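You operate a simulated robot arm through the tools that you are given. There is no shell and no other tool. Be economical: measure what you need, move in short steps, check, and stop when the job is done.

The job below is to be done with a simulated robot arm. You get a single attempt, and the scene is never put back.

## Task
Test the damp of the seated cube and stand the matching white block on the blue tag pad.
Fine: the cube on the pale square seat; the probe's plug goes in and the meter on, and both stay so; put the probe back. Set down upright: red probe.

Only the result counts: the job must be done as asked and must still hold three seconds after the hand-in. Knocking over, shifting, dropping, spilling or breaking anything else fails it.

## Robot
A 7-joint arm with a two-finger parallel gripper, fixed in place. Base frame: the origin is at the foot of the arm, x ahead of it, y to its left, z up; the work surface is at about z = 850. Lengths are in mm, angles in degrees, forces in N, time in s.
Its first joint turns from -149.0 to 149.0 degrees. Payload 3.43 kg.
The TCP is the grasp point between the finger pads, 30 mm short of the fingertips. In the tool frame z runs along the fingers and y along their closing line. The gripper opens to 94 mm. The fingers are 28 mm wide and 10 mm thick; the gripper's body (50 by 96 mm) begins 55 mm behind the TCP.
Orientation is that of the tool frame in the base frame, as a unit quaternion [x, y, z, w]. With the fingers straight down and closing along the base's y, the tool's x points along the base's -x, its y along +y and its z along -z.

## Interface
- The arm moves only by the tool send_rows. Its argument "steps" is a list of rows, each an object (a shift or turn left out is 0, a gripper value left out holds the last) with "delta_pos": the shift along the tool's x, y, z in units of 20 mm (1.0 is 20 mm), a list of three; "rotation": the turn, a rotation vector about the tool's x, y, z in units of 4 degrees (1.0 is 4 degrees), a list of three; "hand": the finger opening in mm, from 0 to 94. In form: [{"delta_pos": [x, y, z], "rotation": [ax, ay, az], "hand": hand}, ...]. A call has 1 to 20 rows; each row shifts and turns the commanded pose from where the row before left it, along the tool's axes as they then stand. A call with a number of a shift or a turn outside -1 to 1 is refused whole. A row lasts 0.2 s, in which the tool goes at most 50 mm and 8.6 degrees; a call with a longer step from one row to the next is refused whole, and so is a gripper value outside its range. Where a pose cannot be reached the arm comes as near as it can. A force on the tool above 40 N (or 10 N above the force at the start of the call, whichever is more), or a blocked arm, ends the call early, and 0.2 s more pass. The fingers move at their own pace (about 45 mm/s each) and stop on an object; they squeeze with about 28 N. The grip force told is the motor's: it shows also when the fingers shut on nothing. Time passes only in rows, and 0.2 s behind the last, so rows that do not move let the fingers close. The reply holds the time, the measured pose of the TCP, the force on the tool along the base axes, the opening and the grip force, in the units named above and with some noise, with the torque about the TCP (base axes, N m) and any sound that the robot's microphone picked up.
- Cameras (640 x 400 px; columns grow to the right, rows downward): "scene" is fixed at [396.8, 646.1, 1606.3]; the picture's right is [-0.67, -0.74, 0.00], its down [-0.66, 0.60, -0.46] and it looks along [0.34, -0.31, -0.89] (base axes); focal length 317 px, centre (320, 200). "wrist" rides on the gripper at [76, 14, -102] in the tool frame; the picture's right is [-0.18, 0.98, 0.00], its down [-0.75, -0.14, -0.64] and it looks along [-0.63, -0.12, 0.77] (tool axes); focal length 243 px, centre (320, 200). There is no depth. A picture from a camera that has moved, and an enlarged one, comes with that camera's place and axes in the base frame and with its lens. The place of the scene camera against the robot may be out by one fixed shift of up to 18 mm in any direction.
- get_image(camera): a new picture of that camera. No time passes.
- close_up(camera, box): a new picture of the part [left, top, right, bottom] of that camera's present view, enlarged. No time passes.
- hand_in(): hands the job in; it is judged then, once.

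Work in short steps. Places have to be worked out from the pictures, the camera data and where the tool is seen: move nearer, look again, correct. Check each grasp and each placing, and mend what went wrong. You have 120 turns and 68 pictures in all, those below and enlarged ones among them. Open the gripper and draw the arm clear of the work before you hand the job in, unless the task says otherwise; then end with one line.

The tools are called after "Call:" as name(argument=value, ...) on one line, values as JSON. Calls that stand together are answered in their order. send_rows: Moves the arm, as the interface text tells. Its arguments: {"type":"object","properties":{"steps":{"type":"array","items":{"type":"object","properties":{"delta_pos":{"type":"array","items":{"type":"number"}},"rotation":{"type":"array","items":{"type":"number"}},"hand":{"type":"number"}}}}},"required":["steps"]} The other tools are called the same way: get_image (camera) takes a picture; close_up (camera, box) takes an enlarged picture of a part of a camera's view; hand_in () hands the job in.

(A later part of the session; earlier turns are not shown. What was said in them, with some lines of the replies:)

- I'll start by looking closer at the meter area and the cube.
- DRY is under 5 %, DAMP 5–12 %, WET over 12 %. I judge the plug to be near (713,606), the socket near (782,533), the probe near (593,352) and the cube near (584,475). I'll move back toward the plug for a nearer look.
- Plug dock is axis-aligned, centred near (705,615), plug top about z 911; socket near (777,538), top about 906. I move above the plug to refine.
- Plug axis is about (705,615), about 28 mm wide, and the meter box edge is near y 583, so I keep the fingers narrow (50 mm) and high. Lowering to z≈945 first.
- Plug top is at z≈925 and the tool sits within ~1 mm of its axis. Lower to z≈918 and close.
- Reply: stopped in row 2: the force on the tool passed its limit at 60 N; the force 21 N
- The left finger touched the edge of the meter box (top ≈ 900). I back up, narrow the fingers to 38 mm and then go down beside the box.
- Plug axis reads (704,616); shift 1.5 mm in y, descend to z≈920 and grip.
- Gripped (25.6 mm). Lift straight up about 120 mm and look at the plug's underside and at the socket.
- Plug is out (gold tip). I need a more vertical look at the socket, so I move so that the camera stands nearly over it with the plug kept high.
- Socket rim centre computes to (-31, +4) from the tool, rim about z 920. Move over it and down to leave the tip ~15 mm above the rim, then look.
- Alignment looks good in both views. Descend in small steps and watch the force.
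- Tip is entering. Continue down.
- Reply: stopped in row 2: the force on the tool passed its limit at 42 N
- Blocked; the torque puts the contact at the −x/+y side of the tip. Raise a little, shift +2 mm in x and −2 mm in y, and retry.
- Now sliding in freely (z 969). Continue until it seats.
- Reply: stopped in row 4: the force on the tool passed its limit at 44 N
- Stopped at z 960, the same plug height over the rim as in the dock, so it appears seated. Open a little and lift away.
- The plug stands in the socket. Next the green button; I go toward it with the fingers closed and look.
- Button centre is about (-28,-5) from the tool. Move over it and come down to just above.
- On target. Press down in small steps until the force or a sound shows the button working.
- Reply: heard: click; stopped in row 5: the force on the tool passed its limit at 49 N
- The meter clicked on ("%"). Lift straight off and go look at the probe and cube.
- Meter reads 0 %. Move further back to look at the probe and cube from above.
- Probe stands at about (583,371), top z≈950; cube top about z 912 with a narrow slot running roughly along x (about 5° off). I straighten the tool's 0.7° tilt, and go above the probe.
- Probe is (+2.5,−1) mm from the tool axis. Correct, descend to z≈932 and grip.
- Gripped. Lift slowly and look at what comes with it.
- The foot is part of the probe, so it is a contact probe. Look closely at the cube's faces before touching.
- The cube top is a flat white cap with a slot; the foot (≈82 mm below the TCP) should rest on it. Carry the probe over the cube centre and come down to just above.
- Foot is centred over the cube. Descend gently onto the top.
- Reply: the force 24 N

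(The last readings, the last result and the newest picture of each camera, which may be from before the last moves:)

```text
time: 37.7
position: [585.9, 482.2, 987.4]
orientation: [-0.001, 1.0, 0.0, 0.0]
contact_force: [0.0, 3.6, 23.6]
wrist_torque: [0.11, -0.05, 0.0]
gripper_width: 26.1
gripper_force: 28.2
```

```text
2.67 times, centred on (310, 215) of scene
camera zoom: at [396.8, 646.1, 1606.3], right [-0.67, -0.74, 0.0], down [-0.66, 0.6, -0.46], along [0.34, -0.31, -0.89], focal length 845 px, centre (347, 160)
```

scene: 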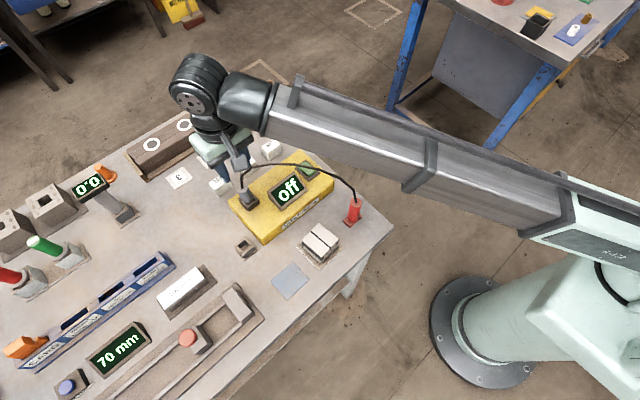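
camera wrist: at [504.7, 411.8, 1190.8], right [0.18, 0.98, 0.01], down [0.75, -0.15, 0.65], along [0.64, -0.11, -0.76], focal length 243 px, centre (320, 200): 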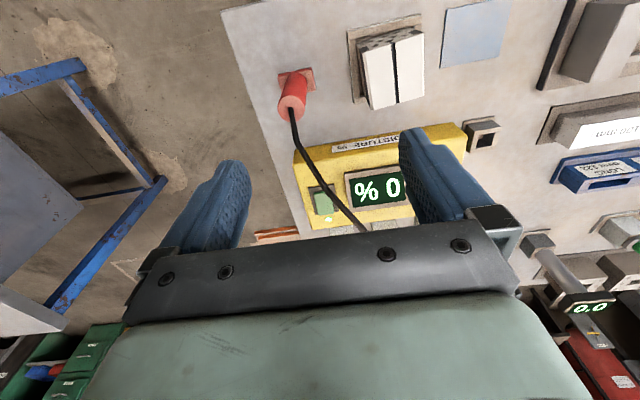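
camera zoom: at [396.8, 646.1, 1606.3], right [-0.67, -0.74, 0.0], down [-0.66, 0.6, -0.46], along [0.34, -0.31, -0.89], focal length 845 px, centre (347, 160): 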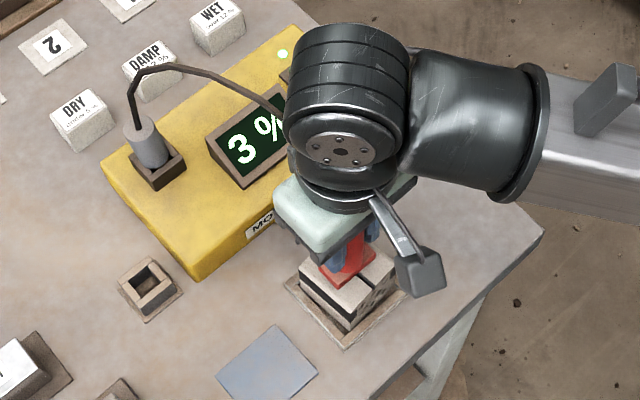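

The meter reads 3 %. Hold still a few seconds in case the reading is still settling.

Call:
send_rows(steps=[{"delta_pos": [0, 0, 0]}, {"delta_pos": [0, 0, 0]}, {"delta_pos": [0, 0, 0]}, {"delta_pos": [0, 0, 0]}, {"delta_pos": [0, 0, 0]}, {"delta_pos": [0, 0, 0]}, {"delta_pos": [0, 0, 0]}, {"delta_pos": [0, 0, 0]}, {"delta_pos": [0, 0, 0]}, {"delta_pos": [0, 0, 0]}, {"delta_pos": [0, 0, 0]}, {"delta_pos": [0, 0, 0]}, {"delta_pos": [0, 0, 0]}, {"delta_pos": [0, 0, 0]}, {"delta_pos": [0, 0, 0]}])

Call:
close_up(camera="scene", box=[220, 140, 400, 290])

```text
time: 40.9
position: [585.6, 480.8, 987.7]
orientation: [0.0, 1.0, 0.001, 0.001]
contact_force: [-1.2, 0.2, 14.7]
wrist_torque: [-0.05, -0.01, 0.01]
gripper_width: 25.7
gripper_force: 28.2
```

```text
2.67 times, centred on (310, 215) of scene
camera zoom: at [396.8, 646.1, 1606.3], right [-0.67, -0.74, 0.0], down [-0.66, 0.6, -0.46], along [0.34, -0.31, -0.89], focal length 845 px, centre (347, 160)
```

zoom: 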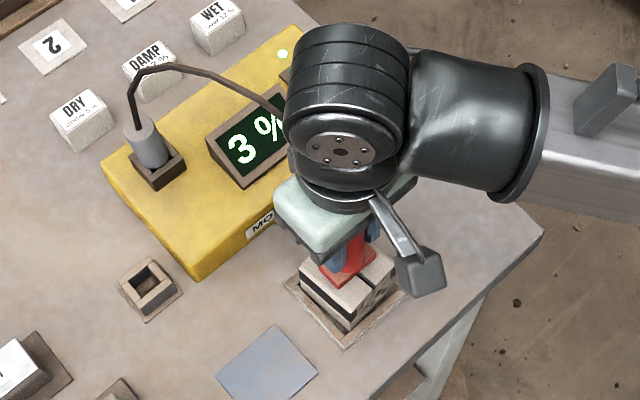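

Steady at 3 % → DRY. Lift the probe off and carry it back above its original spot (exact reverse of the commanded moves).

Call:
send_rows(steps=[{"delta_pos": [0, 0, -0.35]}, {"delta_pos": [0, 0, -0.5]}, {"delta_pos": [0, 0, -1]}, {"delta_pos": [0, 0, -1]}, {"delta_pos": [0, -0.75, 0]}, {"delta_pos": [0, -1, 0]}, {"delta_pos": [0, -1, 0]}, {"delta_pos": [0, -1, 0]}, {"delta_pos": [0, -1, 0]}, {"delta_pos": [0, -0.8, 0]}, {"delta_pos": [0, 0, 1]}, {"delta_pos": [0, 0, 1]}, {"delta_pos": [0, 0, 1]}, {"delta_pos": [0, 0, 1]}, {"delta_pos": [0, 0, 0.5]}, {"delta_pos": [0, 0, 0]}, {"delta_pos": [0, 0, 0]}])

Call:
get_image(camera="scene")

Call:
close_up(camera="wrist", box=[160, 0, 480, 240])

```text
time: 44.5
position: [585.9, 370.4, 954.0]
orientation: [0.0, 1.0, 0.001, 0.0]
contact_force: [0.5, 0.2, -1.7]
wrist_torque: [-0.02, -0.04, 0.0]
gripper_width: 26.0
gripper_force: 28.3
```

```text
24 pictures are left
```

scene: 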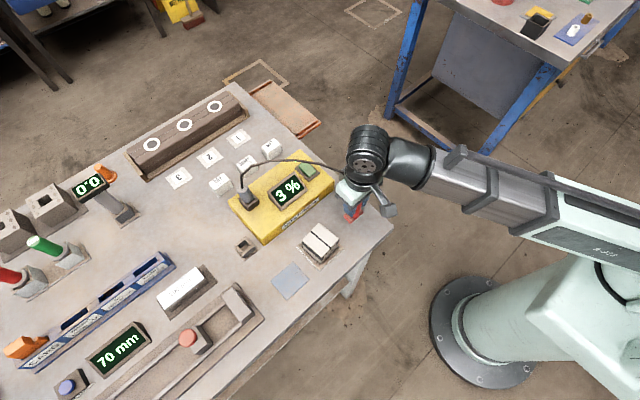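

```text
1.67 times, centred on (320, 120) of wrist
camera zoom: at [509.3, 384.8, 1054.3], right [0.18, 0.98, 0.0], down [0.75, -0.14, 0.64], along [0.63, -0.12, -0.77], focal length 404 px, centre (320, 333)
```

zoom: 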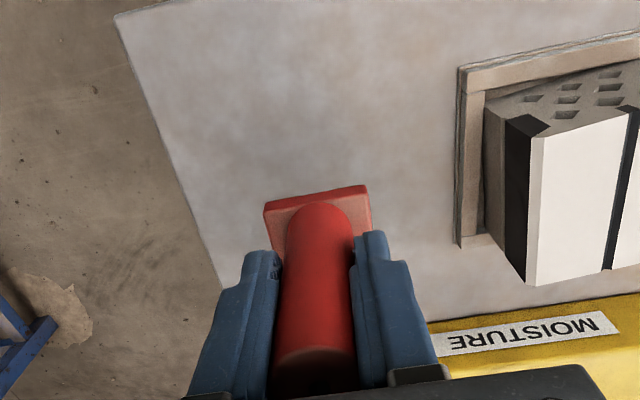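

Reading is held at 3 %. The probe slid a few mm in the grip, so lower gently until it touches.

Call:
send_rows(steps=[{"delta_pos": [0, 0, 0.5]}, {"delta_pos": [0, 0, 0.15]}, {"delta_pos": [0, 0, 0.1]}, {"delta_pos": [0, 0, 0.1]}, {"delta_pos": [0, 0, 0]}])

```text
time: 45.7
position: [585.7, 370.8, 936.8]
orientation: [0.001, 1.0, 0.001, 0.001]
contact_force: [-0.1, 0.5, -0.5]
wrist_torque: [-0.02, -0.01, -0.04]
gripper_width: 25.9
gripper_force: 28.2
```

Call:
send_rows(steps=[{"delta_pos": [0, 0, 0.1]}, {"delta_pos": [0, 0, 0.08]}, {"delta_pos": [0, 0, 0]}])

```text
time: 46.5
position: [585.8, 370.8, 933.5]
orientation: [0.0, 1.0, 0.001, 0.0]
contact_force: [-0.5, 0.1, -0.5]
wrist_torque: [0.01, 0.03, 0.01]
gripper_width: 25.8
gripper_force: 27.6
```

Call:
send_rows(steps=[{"delta_pos": [0, 0, 0.08]}, {"delta_pos": [0, 0, 0]}, {"delta_pos": [0, 0, 0.06]}, {"delta_pos": [0, 0, 0]}])

Call:
close_up(camera="wrist", box=[160, 0, 480, 240])

```text
time: 47.5
position: [584.4, 372.5, 930.5]
orientation: [0.0, 1.0, 0.001, 0.0]
contact_force: [-1.1, 0.3, -0.3]
wrist_torque: [0.02, 0.05, 0.02]
gripper_width: 25.9
gripper_force: 27.6
```

```text
1.67 times, centred on (320, 120) of wrist
camera zoom: at [509.2, 385.5, 1031.5], right [0.18, 0.98, 0.0], down [0.75, -0.14, 0.64], along [0.63, -0.12, -0.77], focal length 404 px, centre (320, 333)
```

zoom: 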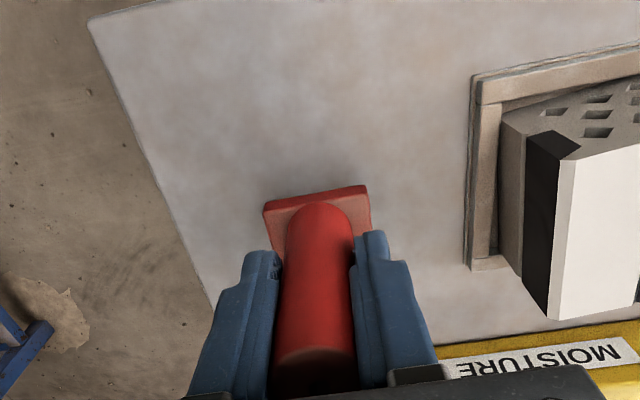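

Call:
send_rows(steps=[{"delta_pos": [0, 0, 0.08]}, {"delta_pos": [0, 0, 0]}, {"delta_pos": [0, 0, 0.06]}, {"delta_pos": [0, 0, 0]}, {"delta_pos": [0, 0, 0]}])

```text
time: 48.7
position: [584.3, 369.2, 926.6]
orientation: [0.001, 1.0, 0.001, 0.0]
contact_force: [0.2, -0.1, -1.2]
wrist_torque: [0.01, -0.02, -0.03]
gripper_width: 26.2
gripper_force: 28.0
```

Call:
send_rows(steps=[{"delta_pos": [0, 0, 0.06]}, {"delta_pos": [0, 0, 0]}, {"delta_pos": [0, 0, 0]}])

```text
time: 49.5
position: [585.2, 370.9, 925.7]
orientation: [0.0, 1.0, 0.001, 0.0]
contact_force: [0.3, 0.9, -0.4]
wrist_torque: [0.01, 0.03, 0.04]
gripper_width: 26.3
gripper_force: 28.1
```

Call:
send_rows(steps=[{"delta_pos": [0, 0, 0.05]}, {"delta_pos": [0, 0, 0]}, {"delta_pos": [0, 0, 0.05]}, {"delta_pos": [0, 0, 0]}, {"delta_pos": [0, 0, 0]}])

Call:
close_up(camera="wrist", box=[240, 60, 400, 180])

```text
time: 50.7
position: [585.7, 369.0, 923.1]
orientation: [-0.001, 1.0, 0.001, 0.0]
contact_force: [0.2, -1.1, -0.7]
wrist_torque: [0.01, 0.02, -0.02]
gripper_width: 26.1
gripper_force: 28.3
```

```text
3.33 times, centred on (320, 120) of wrist
camera zoom: at [508.9, 384.3, 1025.2], right [0.18, 0.98, 0.0], down [0.75, -0.14, 0.64], along [0.63, -0.12, -0.77], focal length 809 px, centre (320, 467)
```

zoom: 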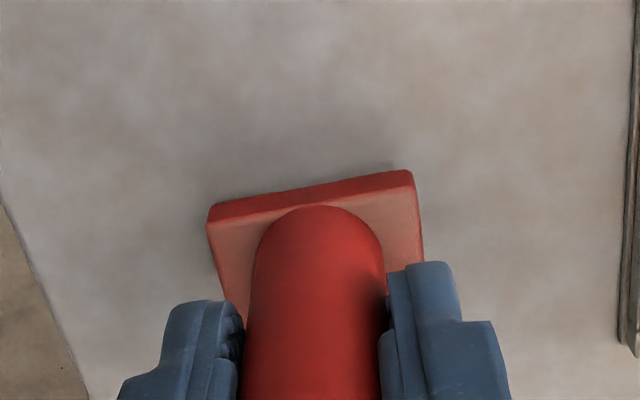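

The slip is about 9–10 mm, so contact should come within a mm or two. Continue.

Call:
send_rows(steps=[{"delta_pos": [0, 0, 0.05]}, {"delta_pos": [0, 0, 0]}, {"delta_pos": [0, 0, 0]}])

```text
time: 51.5
position: [583.6, 370.5, 923.6]
orientation: [0.001, 1.0, 0.001, 0.0]
contact_force: [2.0, -0.9, 3.4]
wrist_torque: [-0.1, -0.14, 0.02]
gripper_width: 26.1
gripper_force: 28.4
```

Contact (Fz rises). Half a mm more, then release and lift straight off.

Call:
send_rows(steps=[{"delta_pos": [0, 0, 0.03]}, {"delta_pos": [0, 0, 0]}, {"hand": 32}, {"hand": 40}, {"hand": 60}, {"hand": 60}, {"delta_pos": [0, 0, 0]}, {"delta_pos": [0, 0, -0.7]}, {"delta_pos": [0, 0, -1]}, {"delta_pos": [0, 0, -1]}, {"delta_pos": [0, 0, -1]}, {"delta_pos": [0, 0, -1]}, {"delta_pos": [0, 0, 0]}])

Call:
close_up(camera="wrist", box=[160, 0, 480, 240])

```text
time: 54.3
position: [584.2, 372.2, 1016.3]
orientation: [-0.001, 1.0, 0.0, 0.0]
contact_force: [0.8, 0.3, -0.4]
wrist_torque: [0.0, 0.01, -0.02]
gripper_width: 60.2
gripper_force: 0.1
```

```text
1.67 times, centred on (320, 120) of wrist
camera zoom: at [508.2, 386.0, 1118.0], right [0.18, 0.98, 0.0], down [0.75, -0.14, 0.64], along [0.63, -0.12, -0.77], focal length 404 px, centre (320, 333)
```

zoom: 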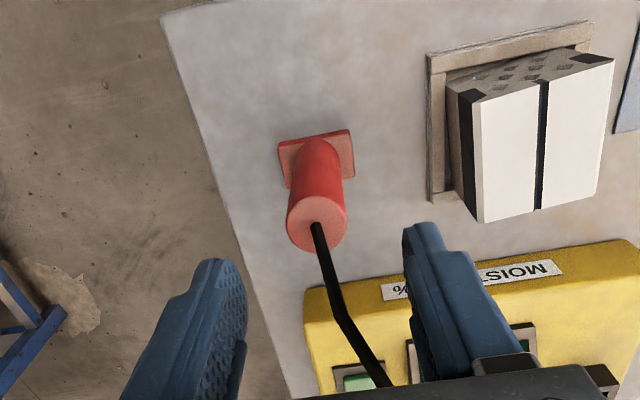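

Probe stands upright on its old spot. Next the DRY block, roughly (872,562), near the arm's reach limit; lift and go look.

Call:
send_rows(steps=[{"delta_pos": [0, 0, -1]}, {"delta_pos": [0, 0, -1]}, {"delta_pos": [0, 0, -1]}, {"delta_pos": [-1, 0.8, -0.5]}, {"delta_pos": [-1, 0.8, 0]}, {"delta_pos": [-1, 0.8, 0]}, {"delta_pos": [-1, 0.8, 0]}, {"delta_pos": [-1, 0.8, 0]}, {"delta_pos": [-1, 0.8, 0]}, {"delta_pos": [-1, 0.8, 0]}, {"delta_pos": [-1, 0.8, 0]}, {"delta_pos": [-1, 0.8, 0]}, {"delta_pos": [-1, 0.8, 0]}, {"delta_pos": [-1, 0.8, 0]}, {"delta_pos": [-1, 0.7, 0]}, {"delta_pos": [0, 0, 0]}, {"delta_pos": [0, 0, 0]}])

Call:
get_image(camera="wrist")

```text
time: 57.9
position: [828.0, 561.2, 1085.3]
orientation: [-0.001, 1.0, 0.0, 0.0]
contact_force: [-0.5, -0.2, 0.0]
wrist_torque: [0.0, 0.0, 0.0]
gripper_width: 60.2
gripper_force: 0.0
```

```text
19 pictures are left
camera wrist: at [751.2, 575.9, 1185.9], right [0.18, 0.98, 0.0], down [0.75, -0.14, 0.64], along [0.63, -0.12, -0.77], focal length 243 px, centre (320, 200)
```

wrist: 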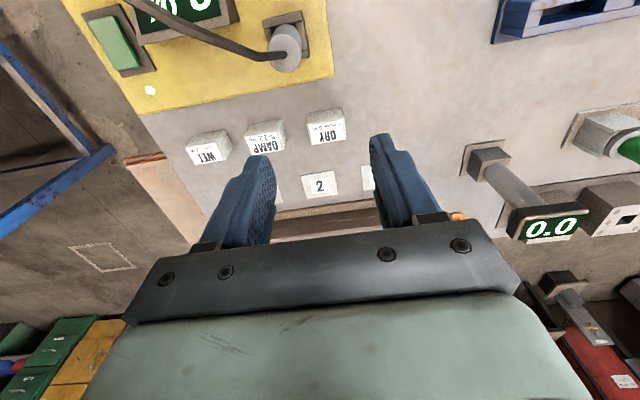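

Call:
close_up(camera="wrist", box=[230, 70, 410, 205])

```text
2.96 times, centred on (320, 138) of wrist
camera zoom: at [751.2, 575.9, 1185.9], right [0.18, 0.98, 0.0], down [0.75, -0.14, 0.64], along [0.63, -0.12, -0.77], focal length 719 px, centre (320, 385)
```

zoom: 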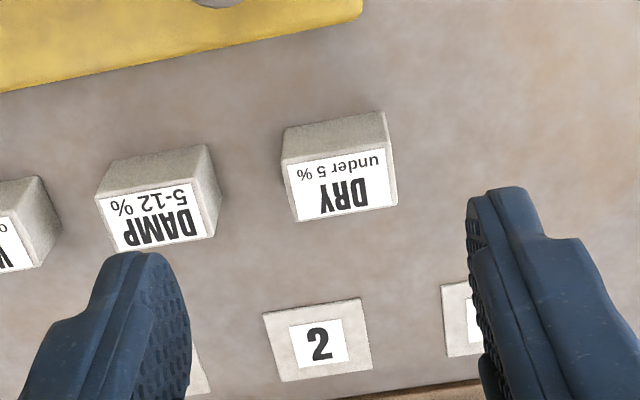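

DRY block: about x 870–900, y 538–583, top z≈889, axis-aligned. Test whether the arm reaches above it.

Call:
send_rows(steps=[{"delta_pos": [-1, 0, 0.5], "hand": 72}, {"delta_pos": [-1, 0, 1]}, {"delta_pos": [-0.85, 0, 1]}, {"delta_pos": [0, 0, 1]}, {"delta_pos": [0, 0, 1]}, {"delta_pos": [0, 0, 1]}, {"delta_pos": [0, 0, 0]}, {"delta_pos": [0, 0, 0]}])

Call:
close_up(camera="wrist", box=[160, 0, 480, 240])

```text
time: 59.7
position: [881.8, 559.3, 976.7]
orientation: [0.0, 1.0, 0.0, 0.0]
contact_force: [0.6, 0.4, 0.4]
wrist_torque: [0.0, 0.04, 0.03]
gripper_width: 72.1
gripper_force: 0.1
```

```text
1.67 times, centred on (320, 120) of wrist
camera zoom: at [805.3, 573.8, 1077.7], right [0.18, 0.98, 0.0], down [0.75, -0.14, 0.64], along [0.63, -0.12, -0.77], focal length 404 px, centre (320, 333)
```

zoom: 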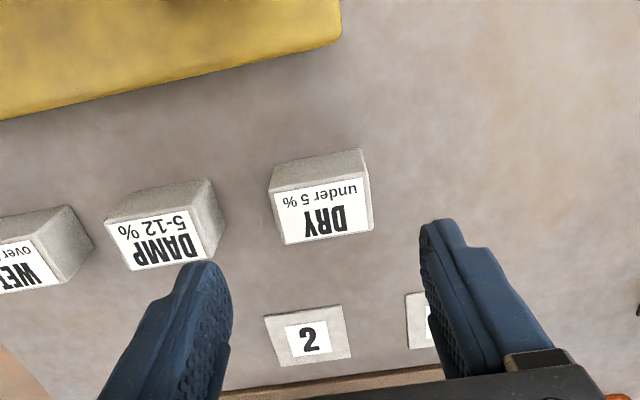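

Reachable. Block is about (+2,+1) mm off the tool axis; descend to z≈888 with 72 mm opening.

Call:
send_rows(steps=[{"delta_pos": [-0.1, 0.05, 0.9]}, {"delta_pos": [0, 0, 1]}, {"delta_pos": [0, 0, 1]}, {"delta_pos": [0, 0, 0.8]}, {"delta_pos": [0, 0, 0.3]}, {"delta_pos": [0, 0, 0.3]}, {"delta_pos": [0, 0, 0]}, {"delta_pos": [0, 0, 0]}])

Call:
close_up(camera="wrist", box=[160, 0, 480, 240])

```text
time: 61.5
position: [885.4, 562.0, 891.4]
orientation: [-0.001, 1.0, 0.001, 0.0]
contact_force: [-1.2, -0.7, -1.1]
wrist_torque: [0.01, -0.03, -0.03]
gripper_width: 72.2
gripper_force: 0.0
```

```text
1.67 times, centred on (320, 120) of wrist
camera zoom: at [808.5, 576.0, 992.2], right [0.18, 0.98, 0.0], down [0.75, -0.14, 0.64], along [0.63, -0.12, -0.77], focal length 404 px, centre (320, 333)
```

zoom: 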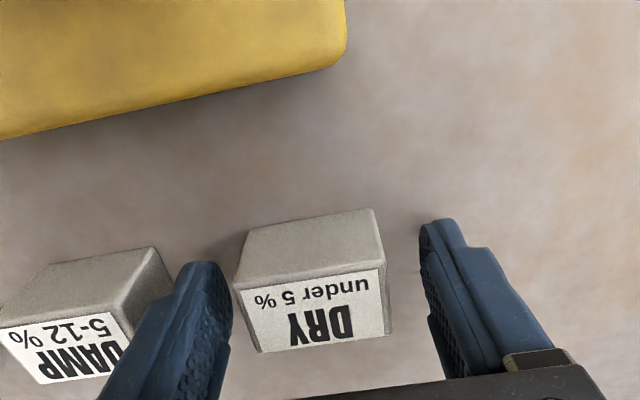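

Centre by −1.7 mm in y, then close.

Call:
send_rows(steps=[{"delta_pos": [0, -0.085, 0.05]}, {"delta_pos": [0, 0, 0]}, {"hand": 35}, {"hand": 35}, {"hand": 35}, {"hand": 35}, {"hand": 35}])

Call:
close_up(camera="wrist", box=[160, 0, 480, 240])

```text
time: 63.1
position: [883.2, 558.6, 889.9]
orientation: [0.0, 1.0, 0.001, 0.0]
contact_force: [-0.7, 0.9, 0.0]
wrist_torque: [0.03, -0.02, 0.0]
gripper_width: 51.4
gripper_force: 28.0
```

```text
1.67 times, centred on (320, 120) of wrist
camera zoom: at [807.5, 573.9, 990.5], right [0.18, 0.98, 0.0], down [0.75, -0.14, 0.64], along [0.63, -0.12, -0.77], focal length 404 px, centre (320, 333)
```

zoom: 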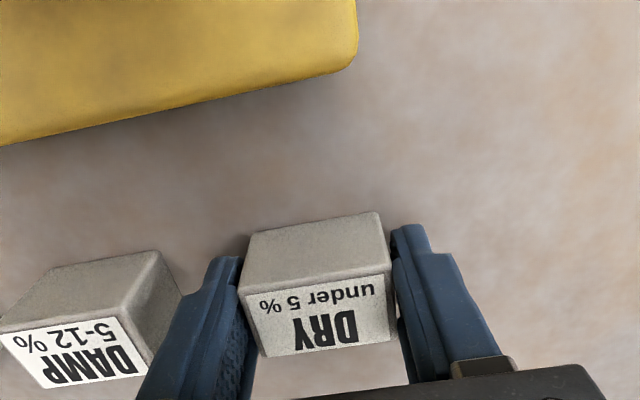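

Gripped. Lift and carry at z≈1040 over to above the blue pad, centre about (574,585).

Call:
send_rows(steps=[{"delta_pos": [0, 0, -0.5]}, {"delta_pos": [0, 0, -1]}, {"delta_pos": [0, 0, -1]}, {"delta_pos": [0, 0, -1]}, {"delta_pos": [0, 0, -1]}, {"delta_pos": [0, 0, -1]}, {"delta_pos": [0, 0, -1]}, {"delta_pos": [0, 0, -1]}, {"delta_pos": [0, 0, 0]}])

Call:
send_rows(steps=[{"delta_pos": [1, 0.6, 0]}, {"delta_pos": [1, 0.6, 0]}, {"delta_pos": [1, 0.13, 0]}, {"delta_pos": [1, 0, 0]}, {"delta_pos": [1, 0, 0]}, {"delta_pos": [1, 0, 0]}, {"delta_pos": [1, 0, 0]}, {"delta_pos": [1, 0, 0]}, {"delta_pos": [1, 0, 0]}, {"delta_pos": [1, 0, 0]}, {"delta_pos": [1, 0, 0]}, {"delta_pos": [1, 0, 0]}, {"delta_pos": [1, 0, 0]}, {"delta_pos": [1, 0, 0]}, {"delta_pos": [1, 0, 0]}, {"delta_pos": [0.5, 0, 0]}, {"delta_pos": [0, 0, 0]}, {"delta_pos": [0, 0, 0]}])

Call:
get_image(camera="wrist")

Call:
get_image(camera="scene")

```text
time: 65.1
position: [885.8, 557.6, 1037.3]
orientation: [0.0, 1.0, 0.001, 0.0]
contact_force: [-0.3, -0.2, -0.8]
wrist_torque: [-0.03, -0.03, -0.02]
gripper_width: 51.4
gripper_force: 28.3
```

```text
time: 68.9
position: [576.4, 585.8, 1038.7]
orientation: [0.0, 1.0, 0.001, 0.0]
contact_force: [0.1, 0.0, 0.1]
wrist_torque: [0.0, 0.01, 0.02]
gripper_width: 51.3
gripper_force: 28.2
```

```text
14 pictures are left
camera wrist: at [500.5, 601.0, 1139.8], right [0.18, 0.98, 0.0], down [0.75, -0.14, 0.64], along [0.63, -0.12, -0.77], focal length 243 px, centre (320, 200)
```

wrist: 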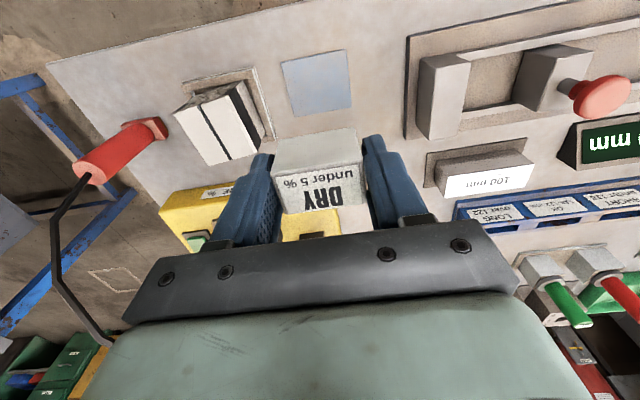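

```text
13 pictures are left
```

scene: 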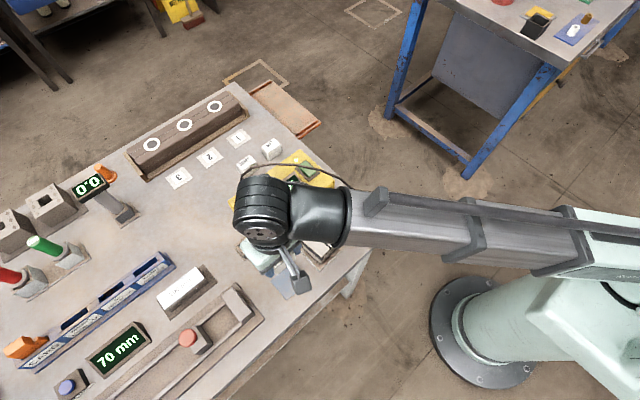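

Pad centre is (-4.5,-1.5) from the held block. Correct and lower to ~10 mm above the pad.

Call:
send_rows(steps=[{"delta_pos": [0.22, -0.08, 0]}, {"delta_pos": [0, 0, 1]}, {"delta_pos": [0, 0, 1]}, {"delta_pos": [0, 0, 1]}, {"delta_pos": [0, 0, 1]}, {"delta_pos": [0, 0, 1]}, {"delta_pos": [0, 0, 1]}, {"delta_pos": [0, 0, 0.8]}, {"delta_pos": [0, 0, 0]}, {"delta_pos": [0, 0, 0]}])

Call:
close_up(camera="wrist", box=[160, 0, 480, 240])

```text
time: 71.1
position: [571.6, 583.6, 902.2]
orientation: [0.0, 1.0, 0.001, 0.0]
contact_force: [0.2, 0.4, -0.3]
wrist_torque: [0.03, -0.02, 0.01]
gripper_width: 51.5
gripper_force: 28.3
```

```text
1.67 times, centred on (320, 120) of wrist
camera zoom: at [495.5, 598.7, 1003.5], right [0.18, 0.98, 0.0], down [0.75, -0.14, 0.64], along [0.63, -0.12, -0.77], focal length 404 px, centre (320, 333)
```

zoom: 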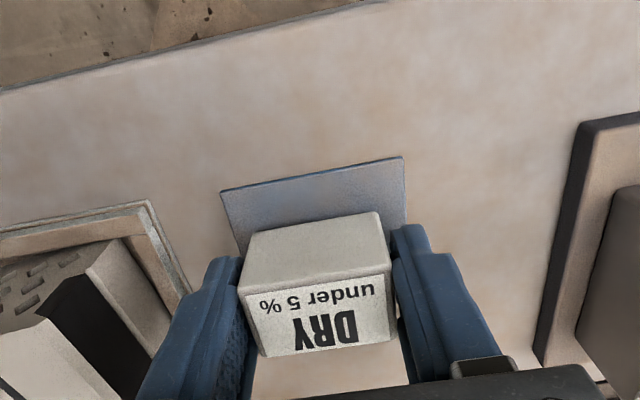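

Small correction (+2.5,+1.5) mm, then lower gently to contact.

Call:
send_rows(steps=[{"delta_pos": [-0.12, 0.08, 0]}, {"delta_pos": [0, 0, 0.25]}, {"delta_pos": [0, 0, 0.1]}, {"delta_pos": [0, 0, 0]}])

```text
time: 72.1
position: [572.9, 585.5, 894.8]
orientation: [0.0, 1.0, 0.0, 0.0]
contact_force: [-0.5, -0.5, 0.0]
wrist_torque: [0.01, 0.0, -0.01]
gripper_width: 51.3
gripper_force: 28.0
```

Call:
send_rows(steps=[{"delta_pos": [0, 0, 0.07]}, {"delta_pos": [0, 0, 0]}, {"delta_pos": [0, 0, 0]}])

```text
time: 72.9
position: [573.2, 585.9, 893.5]
orientation: [0.0, 1.0, 0.0, 0.0]
contact_force: [0.4, -0.2, 0.0]
wrist_torque: [0.01, 0.03, -0.01]
gripper_width: 51.7
gripper_force: 28.0
```

Call:
send_rows(steps=[{"delta_pos": [0, 0, 0.06]}, {"delta_pos": [0, 0, 0]}, {"delta_pos": [0, 0, 0]}])

```text
time: 73.7
position: [572.1, 587.2, 892.7]
orientation: [0.0, 1.0, 0.001, 0.0]
contact_force: [0.6, -1.5, 3.1]
wrist_torque: [-0.04, -0.01, 0.02]
gripper_width: 51.7
gripper_force: 28.0
```

Contact felt. Release, then lift straight up.

Call:
send_rows(steps=[{"delta_pos": [0, 0, 0.03]}, {"hand": 56}, {"hand": 62}, {"hand": 68}, {"hand": 68}, {"delta_pos": [0, 0, 0]}, {"delta_pos": [0, 0, -0.5]}, {"delta_pos": [0, 0, -1]}, {"delta_pos": [0, 0, -1]}, {"delta_pos": [0, 0, -1]}, {"delta_pos": [0, 0, -1]}, {"delta_pos": [0, 0, -1]}, {"delta_pos": [0, 0, -1]}, {"delta_pos": [0, 0, -1]}, {"delta_pos": [0, 0, -1]}, {"delta_pos": [0, 0, 0]}])

Call:
get_image(camera="wrist")

```text
time: 77.1
position: [571.9, 584.8, 1063.8]
orientation: [0.0, 1.0, 0.001, 0.0]
contact_force: [-0.9, -0.3, -0.5]
wrist_torque: [0.02, 0.0, 0.03]
gripper_width: 67.8
gripper_force: 0.2
```

```text
11 pictures are left
camera wrist: at [495.1, 599.4, 1165.0], right [0.18, 0.98, 0.0], down [0.75, -0.14, 0.64], along [0.63, -0.12, -0.77], focal length 243 px, centre (320, 200)
```

wrist: 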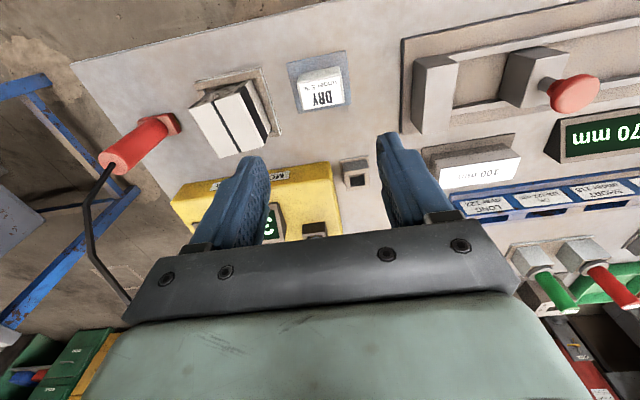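

The DRY block stands centred on the pad. Draw the arm back up towards the start pose and check the whole scene.

Call:
send_rows(steps=[{"delta_pos": [-1, 0, -1]}, {"delta_pos": [-1, 0, -1]}, {"delta_pos": [-1, 0, -1]}, {"delta_pos": [-1, 0, -1]}, {"delta_pos": [-1, 0, 0]}, {"delta_pos": [-1, 0, 0]}, {"delta_pos": [-1, 0, 0]}, {"delta_pos": [-1, 0, 0]}, {"delta_pos": [-1, 0, 0]}, {"delta_pos": [-1, 0, 0]}, {"delta_pos": [-1, 0, 0]}, {"delta_pos": [0, 0, 0]}, {"delta_pos": [0, 0, 0]}])

Call:
get_image(camera="scene")

Call:
close_up(camera="scene", box=[200, 130, 400, 310])

```text
time: 79.9
position: [790.4, 583.8, 1144.2]
orientation: [0.0, 1.0, 0.001, -0.001]
contact_force: [1.1, -1.0, -0.7]
wrist_torque: [-0.02, -0.02, 0.03]
gripper_width: 67.8
gripper_force: 0.1
```

```text
10 pictures are left
```

scene: 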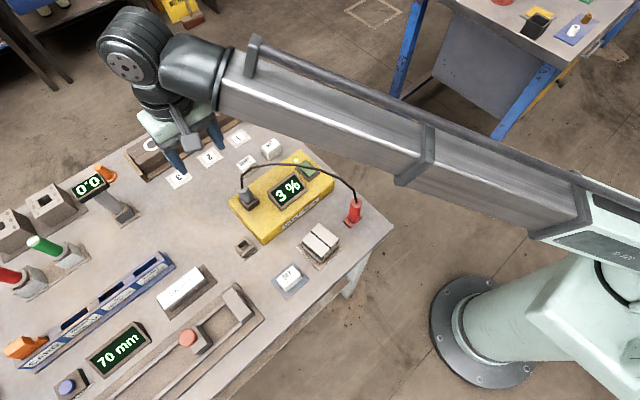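

```text
2.22 times, centred on (300, 220) of scene
camera zoom: at [396.8, 646.1, 1606.3], right [-0.67, -0.74, 0.0], down [-0.66, 0.6, -0.46], along [0.34, -0.31, -0.89], focal length 704 px, centre (364, 156)
```

zoom: 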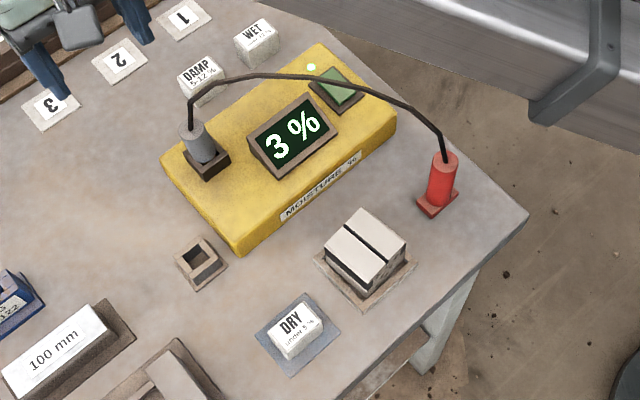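

The plug is in, the meter is on and holding 3 %, the probe is back upright, the cube is on its seat and the DRY block is on the blue pad. Handing in.

Call:
hand_in()

```text
The job is handed in.
```

The cube read 3 % (dry), so the DRY block now stands on the blue tag pad; the plug is in, the meter is on, and the red probe is back upright on its spot.
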